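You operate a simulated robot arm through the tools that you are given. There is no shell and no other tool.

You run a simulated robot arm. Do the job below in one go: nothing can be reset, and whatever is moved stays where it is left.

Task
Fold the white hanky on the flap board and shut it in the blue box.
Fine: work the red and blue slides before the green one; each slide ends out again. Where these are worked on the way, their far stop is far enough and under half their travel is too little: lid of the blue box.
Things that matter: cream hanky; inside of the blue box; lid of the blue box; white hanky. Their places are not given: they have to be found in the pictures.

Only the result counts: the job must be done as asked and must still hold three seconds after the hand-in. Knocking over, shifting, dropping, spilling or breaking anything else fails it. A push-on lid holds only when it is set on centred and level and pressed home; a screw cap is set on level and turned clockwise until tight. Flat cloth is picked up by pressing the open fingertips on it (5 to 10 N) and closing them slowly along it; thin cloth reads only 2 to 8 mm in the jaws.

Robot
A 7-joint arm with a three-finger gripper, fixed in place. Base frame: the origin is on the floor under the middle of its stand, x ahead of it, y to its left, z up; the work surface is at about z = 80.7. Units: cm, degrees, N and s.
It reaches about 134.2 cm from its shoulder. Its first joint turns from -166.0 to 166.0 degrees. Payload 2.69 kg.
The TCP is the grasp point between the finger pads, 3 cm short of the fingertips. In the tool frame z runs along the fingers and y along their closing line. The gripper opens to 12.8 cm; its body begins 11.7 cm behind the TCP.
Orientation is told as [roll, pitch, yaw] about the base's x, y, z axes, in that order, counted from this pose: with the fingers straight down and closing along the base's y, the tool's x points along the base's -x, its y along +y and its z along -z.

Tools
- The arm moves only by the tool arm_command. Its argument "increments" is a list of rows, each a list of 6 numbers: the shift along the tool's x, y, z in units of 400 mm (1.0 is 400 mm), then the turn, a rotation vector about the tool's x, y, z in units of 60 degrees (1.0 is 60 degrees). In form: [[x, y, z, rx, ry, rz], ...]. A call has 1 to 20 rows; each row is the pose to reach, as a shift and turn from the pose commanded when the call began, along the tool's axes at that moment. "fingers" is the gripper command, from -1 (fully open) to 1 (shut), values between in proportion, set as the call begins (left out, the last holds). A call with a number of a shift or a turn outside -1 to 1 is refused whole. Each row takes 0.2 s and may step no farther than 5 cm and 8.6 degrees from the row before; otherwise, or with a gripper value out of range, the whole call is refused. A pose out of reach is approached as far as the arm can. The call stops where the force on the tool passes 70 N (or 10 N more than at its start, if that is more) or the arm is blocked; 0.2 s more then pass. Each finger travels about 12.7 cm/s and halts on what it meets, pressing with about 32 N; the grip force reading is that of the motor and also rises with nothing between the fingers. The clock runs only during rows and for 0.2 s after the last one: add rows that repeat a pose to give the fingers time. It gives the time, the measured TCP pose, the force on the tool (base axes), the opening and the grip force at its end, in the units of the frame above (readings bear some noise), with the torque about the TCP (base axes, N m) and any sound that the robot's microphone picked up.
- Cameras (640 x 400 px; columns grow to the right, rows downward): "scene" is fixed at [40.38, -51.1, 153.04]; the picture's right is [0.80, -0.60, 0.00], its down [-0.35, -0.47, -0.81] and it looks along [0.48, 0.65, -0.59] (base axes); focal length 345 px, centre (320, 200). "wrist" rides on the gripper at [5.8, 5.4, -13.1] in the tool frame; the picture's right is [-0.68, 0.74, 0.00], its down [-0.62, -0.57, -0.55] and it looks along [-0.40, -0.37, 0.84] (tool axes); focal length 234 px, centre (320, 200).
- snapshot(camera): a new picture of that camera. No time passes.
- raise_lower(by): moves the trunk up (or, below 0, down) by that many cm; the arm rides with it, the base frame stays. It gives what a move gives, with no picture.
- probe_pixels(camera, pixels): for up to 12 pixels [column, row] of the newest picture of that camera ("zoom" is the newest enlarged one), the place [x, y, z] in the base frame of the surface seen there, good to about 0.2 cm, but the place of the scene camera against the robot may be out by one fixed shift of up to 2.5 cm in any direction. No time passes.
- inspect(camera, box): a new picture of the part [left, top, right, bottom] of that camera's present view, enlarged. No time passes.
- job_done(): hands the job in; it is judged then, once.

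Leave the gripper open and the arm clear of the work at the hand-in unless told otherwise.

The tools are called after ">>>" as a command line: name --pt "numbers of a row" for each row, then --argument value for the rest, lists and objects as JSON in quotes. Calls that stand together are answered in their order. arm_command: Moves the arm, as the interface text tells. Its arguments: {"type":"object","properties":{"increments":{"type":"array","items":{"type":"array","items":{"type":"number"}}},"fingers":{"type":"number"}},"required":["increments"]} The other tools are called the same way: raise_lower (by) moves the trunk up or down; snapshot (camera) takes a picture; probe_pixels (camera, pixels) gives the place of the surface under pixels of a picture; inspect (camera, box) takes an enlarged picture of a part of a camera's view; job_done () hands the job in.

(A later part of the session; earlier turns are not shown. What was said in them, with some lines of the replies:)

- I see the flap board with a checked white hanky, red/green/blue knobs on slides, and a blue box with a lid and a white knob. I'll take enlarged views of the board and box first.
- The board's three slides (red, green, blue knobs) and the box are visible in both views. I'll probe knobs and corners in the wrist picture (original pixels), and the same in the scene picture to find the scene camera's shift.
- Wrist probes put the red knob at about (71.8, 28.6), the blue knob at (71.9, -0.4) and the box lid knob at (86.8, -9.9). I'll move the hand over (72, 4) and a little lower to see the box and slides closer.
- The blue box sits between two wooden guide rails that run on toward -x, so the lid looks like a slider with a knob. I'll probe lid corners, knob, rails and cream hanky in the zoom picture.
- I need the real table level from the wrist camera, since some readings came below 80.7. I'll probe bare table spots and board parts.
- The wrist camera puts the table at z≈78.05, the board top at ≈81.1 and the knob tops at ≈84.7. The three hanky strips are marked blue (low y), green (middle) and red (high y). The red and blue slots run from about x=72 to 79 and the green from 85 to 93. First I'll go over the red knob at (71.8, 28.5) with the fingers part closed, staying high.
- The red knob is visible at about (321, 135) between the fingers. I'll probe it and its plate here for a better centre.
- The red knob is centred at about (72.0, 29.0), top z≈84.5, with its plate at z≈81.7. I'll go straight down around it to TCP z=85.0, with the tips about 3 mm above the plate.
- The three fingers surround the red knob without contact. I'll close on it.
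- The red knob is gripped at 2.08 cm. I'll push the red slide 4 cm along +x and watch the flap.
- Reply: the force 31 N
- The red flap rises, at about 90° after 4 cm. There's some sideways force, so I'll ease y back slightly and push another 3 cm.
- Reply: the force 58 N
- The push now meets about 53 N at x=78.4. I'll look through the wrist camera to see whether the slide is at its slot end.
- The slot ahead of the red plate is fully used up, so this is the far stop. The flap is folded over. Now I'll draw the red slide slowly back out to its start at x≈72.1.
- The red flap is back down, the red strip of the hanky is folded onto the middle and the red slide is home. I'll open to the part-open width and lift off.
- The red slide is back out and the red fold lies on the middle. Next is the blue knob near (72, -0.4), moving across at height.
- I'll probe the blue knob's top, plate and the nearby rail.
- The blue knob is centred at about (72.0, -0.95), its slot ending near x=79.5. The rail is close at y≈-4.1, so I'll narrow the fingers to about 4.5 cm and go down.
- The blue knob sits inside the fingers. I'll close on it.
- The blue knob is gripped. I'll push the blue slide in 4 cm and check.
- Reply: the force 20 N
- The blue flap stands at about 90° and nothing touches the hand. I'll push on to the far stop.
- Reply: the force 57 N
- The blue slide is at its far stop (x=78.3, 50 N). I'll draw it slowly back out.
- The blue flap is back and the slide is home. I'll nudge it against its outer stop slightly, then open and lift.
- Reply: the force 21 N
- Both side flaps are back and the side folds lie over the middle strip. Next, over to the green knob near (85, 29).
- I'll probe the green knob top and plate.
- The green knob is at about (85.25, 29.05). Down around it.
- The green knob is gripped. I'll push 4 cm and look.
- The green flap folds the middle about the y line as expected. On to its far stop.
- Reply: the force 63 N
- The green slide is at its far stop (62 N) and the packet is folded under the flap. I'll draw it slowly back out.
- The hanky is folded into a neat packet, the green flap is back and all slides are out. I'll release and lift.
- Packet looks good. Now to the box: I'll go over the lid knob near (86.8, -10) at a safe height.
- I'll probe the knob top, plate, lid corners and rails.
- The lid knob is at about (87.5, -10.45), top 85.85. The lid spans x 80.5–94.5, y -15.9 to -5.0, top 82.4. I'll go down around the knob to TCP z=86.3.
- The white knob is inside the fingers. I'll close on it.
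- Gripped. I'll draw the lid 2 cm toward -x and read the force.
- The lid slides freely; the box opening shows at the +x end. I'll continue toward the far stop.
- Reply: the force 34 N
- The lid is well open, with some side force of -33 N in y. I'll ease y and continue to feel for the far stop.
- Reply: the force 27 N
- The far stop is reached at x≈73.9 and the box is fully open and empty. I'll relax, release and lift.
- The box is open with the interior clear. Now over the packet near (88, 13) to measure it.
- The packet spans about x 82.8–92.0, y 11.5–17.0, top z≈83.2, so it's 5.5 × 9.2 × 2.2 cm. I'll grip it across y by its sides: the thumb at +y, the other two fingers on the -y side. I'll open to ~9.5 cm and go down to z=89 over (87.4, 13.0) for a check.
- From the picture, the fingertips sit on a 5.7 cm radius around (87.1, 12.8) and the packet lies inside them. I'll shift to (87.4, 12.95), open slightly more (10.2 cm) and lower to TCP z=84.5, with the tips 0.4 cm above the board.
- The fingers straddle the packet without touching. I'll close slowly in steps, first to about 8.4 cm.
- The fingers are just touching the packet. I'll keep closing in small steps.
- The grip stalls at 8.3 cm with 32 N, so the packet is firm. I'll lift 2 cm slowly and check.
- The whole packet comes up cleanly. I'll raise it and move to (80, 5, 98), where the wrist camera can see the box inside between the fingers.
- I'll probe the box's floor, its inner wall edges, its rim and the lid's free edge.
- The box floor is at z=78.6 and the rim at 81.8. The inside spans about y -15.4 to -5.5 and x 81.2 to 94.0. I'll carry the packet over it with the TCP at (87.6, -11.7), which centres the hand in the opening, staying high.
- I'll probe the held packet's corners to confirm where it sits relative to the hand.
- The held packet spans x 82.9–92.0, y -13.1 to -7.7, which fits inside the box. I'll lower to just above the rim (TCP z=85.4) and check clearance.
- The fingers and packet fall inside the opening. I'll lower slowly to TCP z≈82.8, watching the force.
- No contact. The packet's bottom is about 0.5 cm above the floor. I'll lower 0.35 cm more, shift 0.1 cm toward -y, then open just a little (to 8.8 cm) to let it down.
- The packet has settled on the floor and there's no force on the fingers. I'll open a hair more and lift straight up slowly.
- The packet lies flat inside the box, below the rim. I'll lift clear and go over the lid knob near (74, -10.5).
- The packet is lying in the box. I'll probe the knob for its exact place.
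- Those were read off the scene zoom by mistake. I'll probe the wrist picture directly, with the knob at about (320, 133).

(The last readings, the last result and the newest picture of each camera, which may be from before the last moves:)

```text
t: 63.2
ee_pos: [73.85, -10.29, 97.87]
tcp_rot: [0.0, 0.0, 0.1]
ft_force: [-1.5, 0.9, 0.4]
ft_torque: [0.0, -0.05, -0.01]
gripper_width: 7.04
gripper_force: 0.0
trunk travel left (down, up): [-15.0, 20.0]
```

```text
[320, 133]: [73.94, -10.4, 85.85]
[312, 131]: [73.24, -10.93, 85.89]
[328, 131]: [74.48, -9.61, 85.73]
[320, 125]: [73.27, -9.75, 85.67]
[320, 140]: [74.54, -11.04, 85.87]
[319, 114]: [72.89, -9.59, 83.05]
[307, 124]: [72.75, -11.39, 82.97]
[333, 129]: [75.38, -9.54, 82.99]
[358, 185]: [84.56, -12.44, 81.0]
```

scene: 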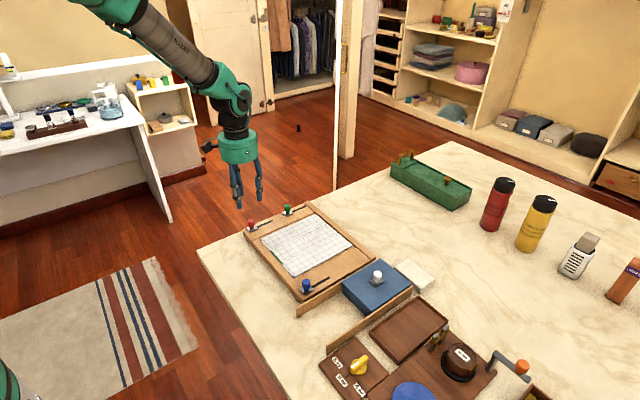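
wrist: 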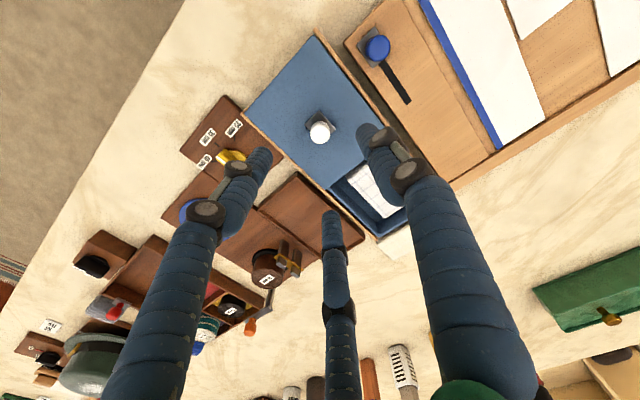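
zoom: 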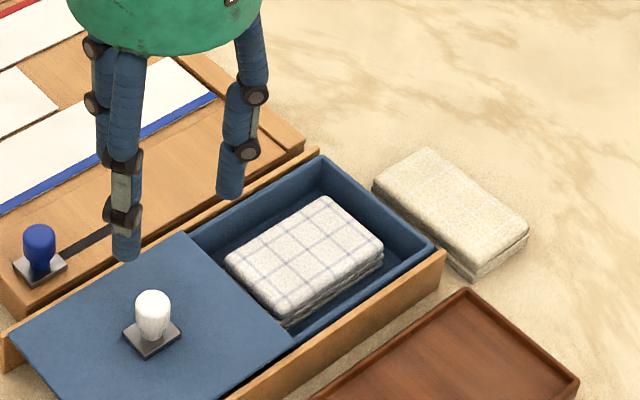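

The knob is at (73.95, -10.4). I'll go down around it.

>>> arm_command --pt "-0.0025 -0.003 0.07 0 0 0" --pt "-0.0025 -0.003 0.15 0 0 0" --pt "-0.0025 -0.003 0.22 0 0 0" --pt "-0.0025 -0.003 0.265 0 0 0" --pt "-0.0025 -0.003 0.2905 0 0 0" --pt "-0.0025 -0.003 0.2905 0 0 0" --fingers 0.2

>>> inspect --camera "wrist" --box '[240, 90, 440, 215]'

```text
t: 64.6
ee_pos: [73.95, -10.65, 86.0]
tcp_rot: [0.0, 0.0, 0.0]
ft_force: [0.0, -0.2, 0.2]
ft_torque: [0.03, 0.02, -0.03]
gripper_width: 5.11
gripper_force: 0.0
trunk travel left (down, up): [-15.0, 20.0]
```

```text
3.20 times, centred on (340, 152) of wrist
```

zoom: 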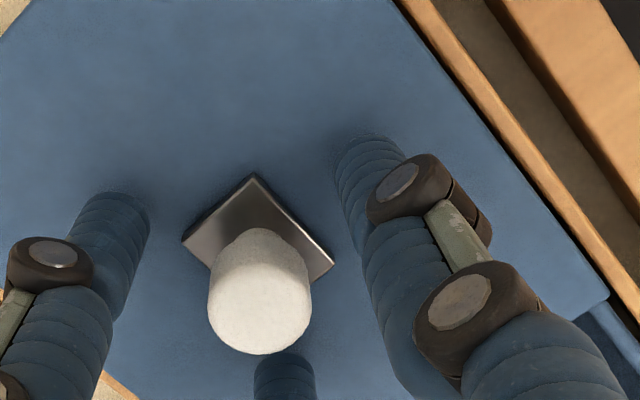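

The tips are close to the plate, so I'll raise 0.2 cm, centre y and close on the knob.

>>> arm_command --pt "0 0.004 -0.005 0 0 0" --pt "0 0.004 -0.005 0 0 0" --fingers 0.2

>>> arm_command --pt "0 0 0 0 0 0" --pt "0 0 0 0 0 0" --pt "0 0 0 0 0 0" --fingers 1

```text
t: 65.2
ee_pos: [73.96, -10.57, 86.05]
tcp_rot: [0.1, 0.0, 0.0]
ft_force: [-0.5, -0.1, -0.3]
ft_torque: [0.02, -0.01, 0.0]
gripper_width: 5.13
gripper_force: 0.1
trunk travel left (down, up): [-15.0, 20.0]
```

```text
t: 66.0
ee_pos: [74.01, -10.41, 86.17]
tcp_rot: [0.0, 0.0, 0.0]
ft_force: [-0.1, -2.3, -1.3]
ft_torque: [0.04, 0.0, 0.06]
gripper_width: 2.09
gripper_force: 45.4
trunk travel left (down, up): [-15.0, 20.0]
```

Gripped. I'll slide the lid shut: 12 cm along +x first.

>>> arm_command --pt "-0.03 0 0 0 0 0" --pt "-0.06 0 0 0 0 0" --pt "-0.09 0 0 0 0 0" --pt "-0.12 0 0 0 0 0" --pt "-0.15 0 0 0 0 0" --pt "-0.18 0 0 0 0 0" --pt "-0.21 0 0 0 0 0" --pt "-0.24 0 0 0 0 0" --pt "-0.27 0 0 0 0 0" --pt "-0.3 0 0 0 0 0"

>>> inspect --camera "scene" --box '[290, 220, 450, 340]'

```text
t: 68.2
ee_pos: [86.17, -10.53, 86.04]
tcp_rot: [0.0, 0.1, -0.1]
ft_force: [0.6, -0.3, -3.8]
ft_torque: [0.1, 0.52, -0.12]
gripper_width: 2.12
gripper_force: 45.0
trunk travel left (down, up): [-15.0, 20.0]
```

```text
3.33 times, centred on (370, 280) of scene
```

zoom: 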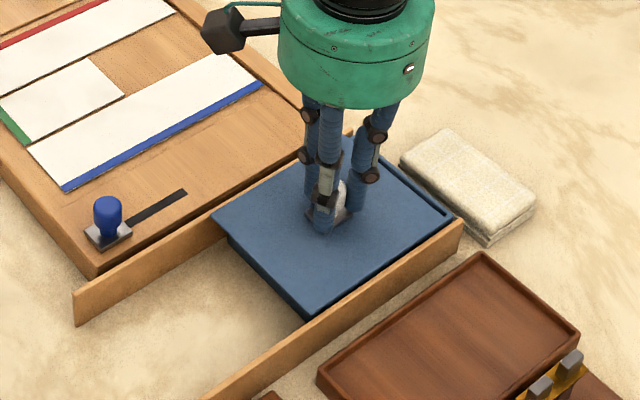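

About 1.3 cm remains. I'll push gently to the closed stop.

>>> arm_command --pt "-0.015 0 0 0 0 0" --pt "-0.03 0 0 0 0 0" --pt "-0.038 0 0 0 0 0" --pt "-0.042 0 0 0 0 0" --pt "-0.042 0 0 0 0 0"

>>> inspect --camera "scene" --box '[290, 220, 450, 340]'

```text
t: 69.4
ee_pos: [87.7, -10.52, 86.21]
tcp_rot: [0.0, 0.1, 0.0]
ft_force: [-19.1, 5.8, 4.3]
ft_torque: [0.33, 0.92, 0.0]
gripper_width: 2.1
gripper_force: 45.1
trunk travel left (down, up): [-15.0, 20.0]
```

```text
3.33 times, centred on (370, 280) of scene
```

zoom: 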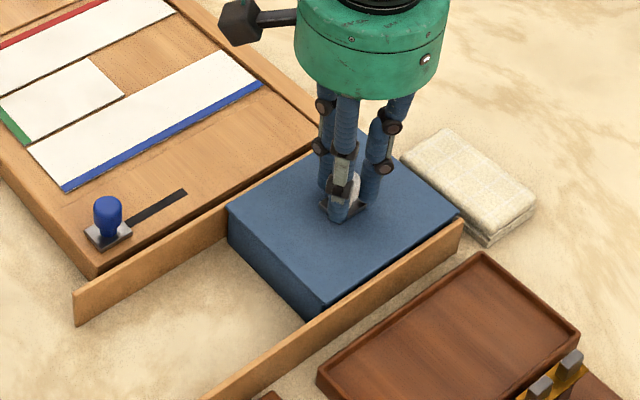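

The lid is shut against its stop (19 N). I'll relax the push slightly, release and lift.

>>> arm_command --pt "0.004 0 0 0 0 0" --pt "0.004 0 0 0 0 0"

>>> arm_command --pt "0 0 0 0 0 0" --pt "0 0 0 0 0 0" --pt "0 0 0 0 0 0" --fingers 0.2

>>> arm_command --pt "0 0 -0.07 0 0 0" --pt "0 0 -0.15 0 0 0" --pt "0 0 -0.25 0 0 0" --pt "0 0 -0.35 0 0 0"

>>> snapshot --camera "wrist"

>>> inspect --camera "scene" --box '[290, 220, 450, 340]'

```text
t: 70.0
ee_pos: [87.56, -10.56, 86.14]
tcp_rot: [0.0, 0.0, 0.1]
ft_force: [-12.9, 5.7, -0.1]
ft_torque: [0.21, 0.2, 0.15]
gripper_width: 2.1
gripper_force: 45.0
trunk travel left (down, up): [-15.0, 20.0]
```

```text
t: 70.8
ee_pos: [87.66, -10.46, 86.21]
tcp_rot: [0.1, 0.0, 0.0]
ft_force: [-0.4, 0.5, -0.8]
ft_torque: [-0.01, 0.01, -0.03]
gripper_width: 5.13
gripper_force: 0.1
trunk travel left (down, up): [-15.0, 20.0]
```

```text
t: 71.8
ee_pos: [87.73, -10.56, 100.1]
tcp_rot: [0.1, 0.0, 0.1]
ft_force: [0.7, -0.2, 0.4]
ft_torque: [0.03, -0.02, 0.0]
gripper_width: 5.11
gripper_force: 0.0
trunk travel left (down, up): [-15.0, 20.0]
```

```text
taken
```

wrist: 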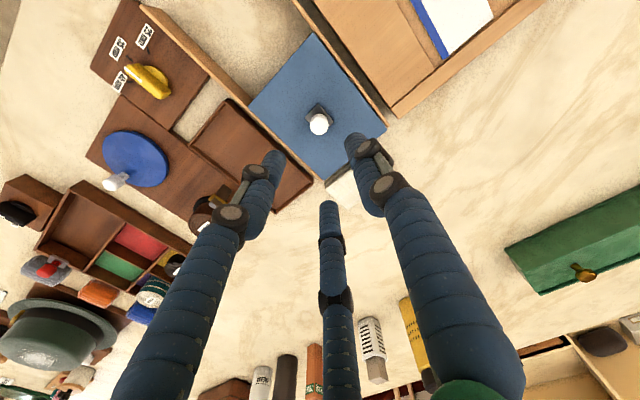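

```text
3.33 times, centred on (370, 280) of scene
```

zoom: 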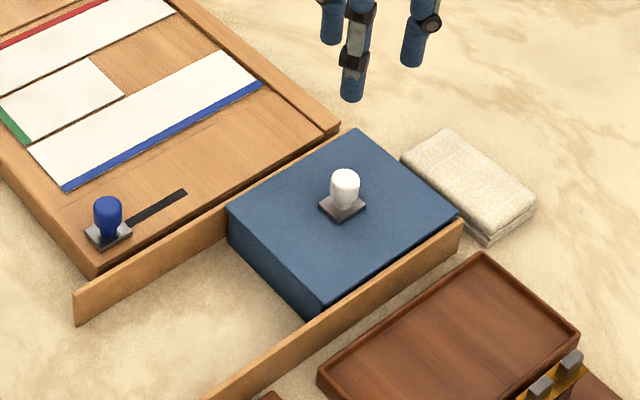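

The lid is shut, matching the start picture. I'll move the arm back up near its start pose with the gripper open and check everything.

>>> arm_command --pt "0.03 0.05 -0.05 0 0 0" --pt "0.08 0.12 -0.1 0 0 0" --pt "0.14 0.2 -0.14 0 0 0" --pt "0.2 0.28 -0.18 0 0 0" --pt "0.28 0.36 -0.2 0 0 0" --pt "0.36 0.44 -0.22 0 0 0" --pt "0.43 0.52 -0.24 0 0 0" --pt "0.43 0.56 -0.25 0 0 0" --pt "0.43 0.56 -0.25 0 0 0" --fingers -1

>>> snapshot --camera "scene"

>>> inspect --camera "scene" --box '[230, 190, 450, 340]'

>>> snapshot --camera "wrist"

```text
t: 73.8
ee_pos: [70.41, 11.86, 110.11]
tcp_rot: [0.0, 0.0, 0.0]
ft_force: [0.3, 0.9, -0.1]
ft_torque: [-0.03, 0.01, 0.02]
gripper_width: 12.82
gripper_force: 0.0
trunk travel left (down, up): [-15.0, 20.0]
```

```text
taken
```

scene: 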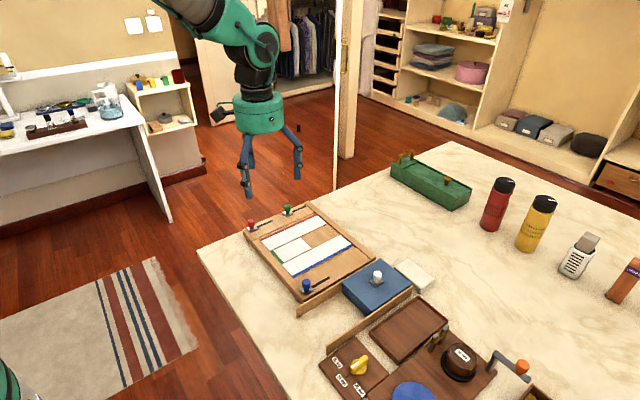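

```text
2.67 times, centred on (340, 265) of scene
```

zoom: 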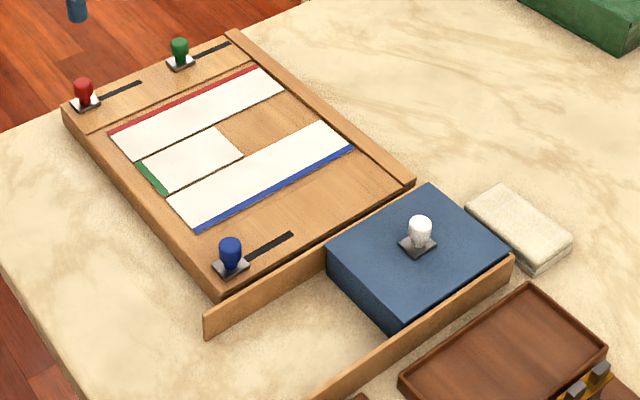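

```text
taken
```

wrist: 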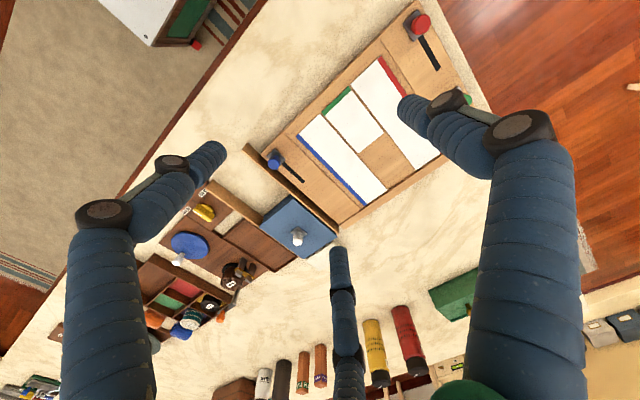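

All three slides are out and the flaps lie flat. The lid is shut, the cream hanky and everything else sit as at the start, and the arm is clear with the gripper open. I'm handing the job in.

>>> job_done

```text
The job is handed in.
```

The white hanky is folded on the flap board and shut inside the blue box, and I've handed the job in. I haven't been shown a verdict.

- **Folding:** I pushed the red slide to its far stop and drew it back out, then did the same with the blue and the green. The hanky came out as a neat packet of about 9 × 5.5 × 2 cm.
- **Box:** I slid the lid to its far stop and set the packet flat on the box floor, below the rim. Then I slid the lid shut against its stop.
- **Final check:** In the last pictures all three slides are out and the flaps are flat. The lid, the cream hanky and everything else in view look as they did at the start.
- **Arm:** It is raised clear of the work with the gripper open.
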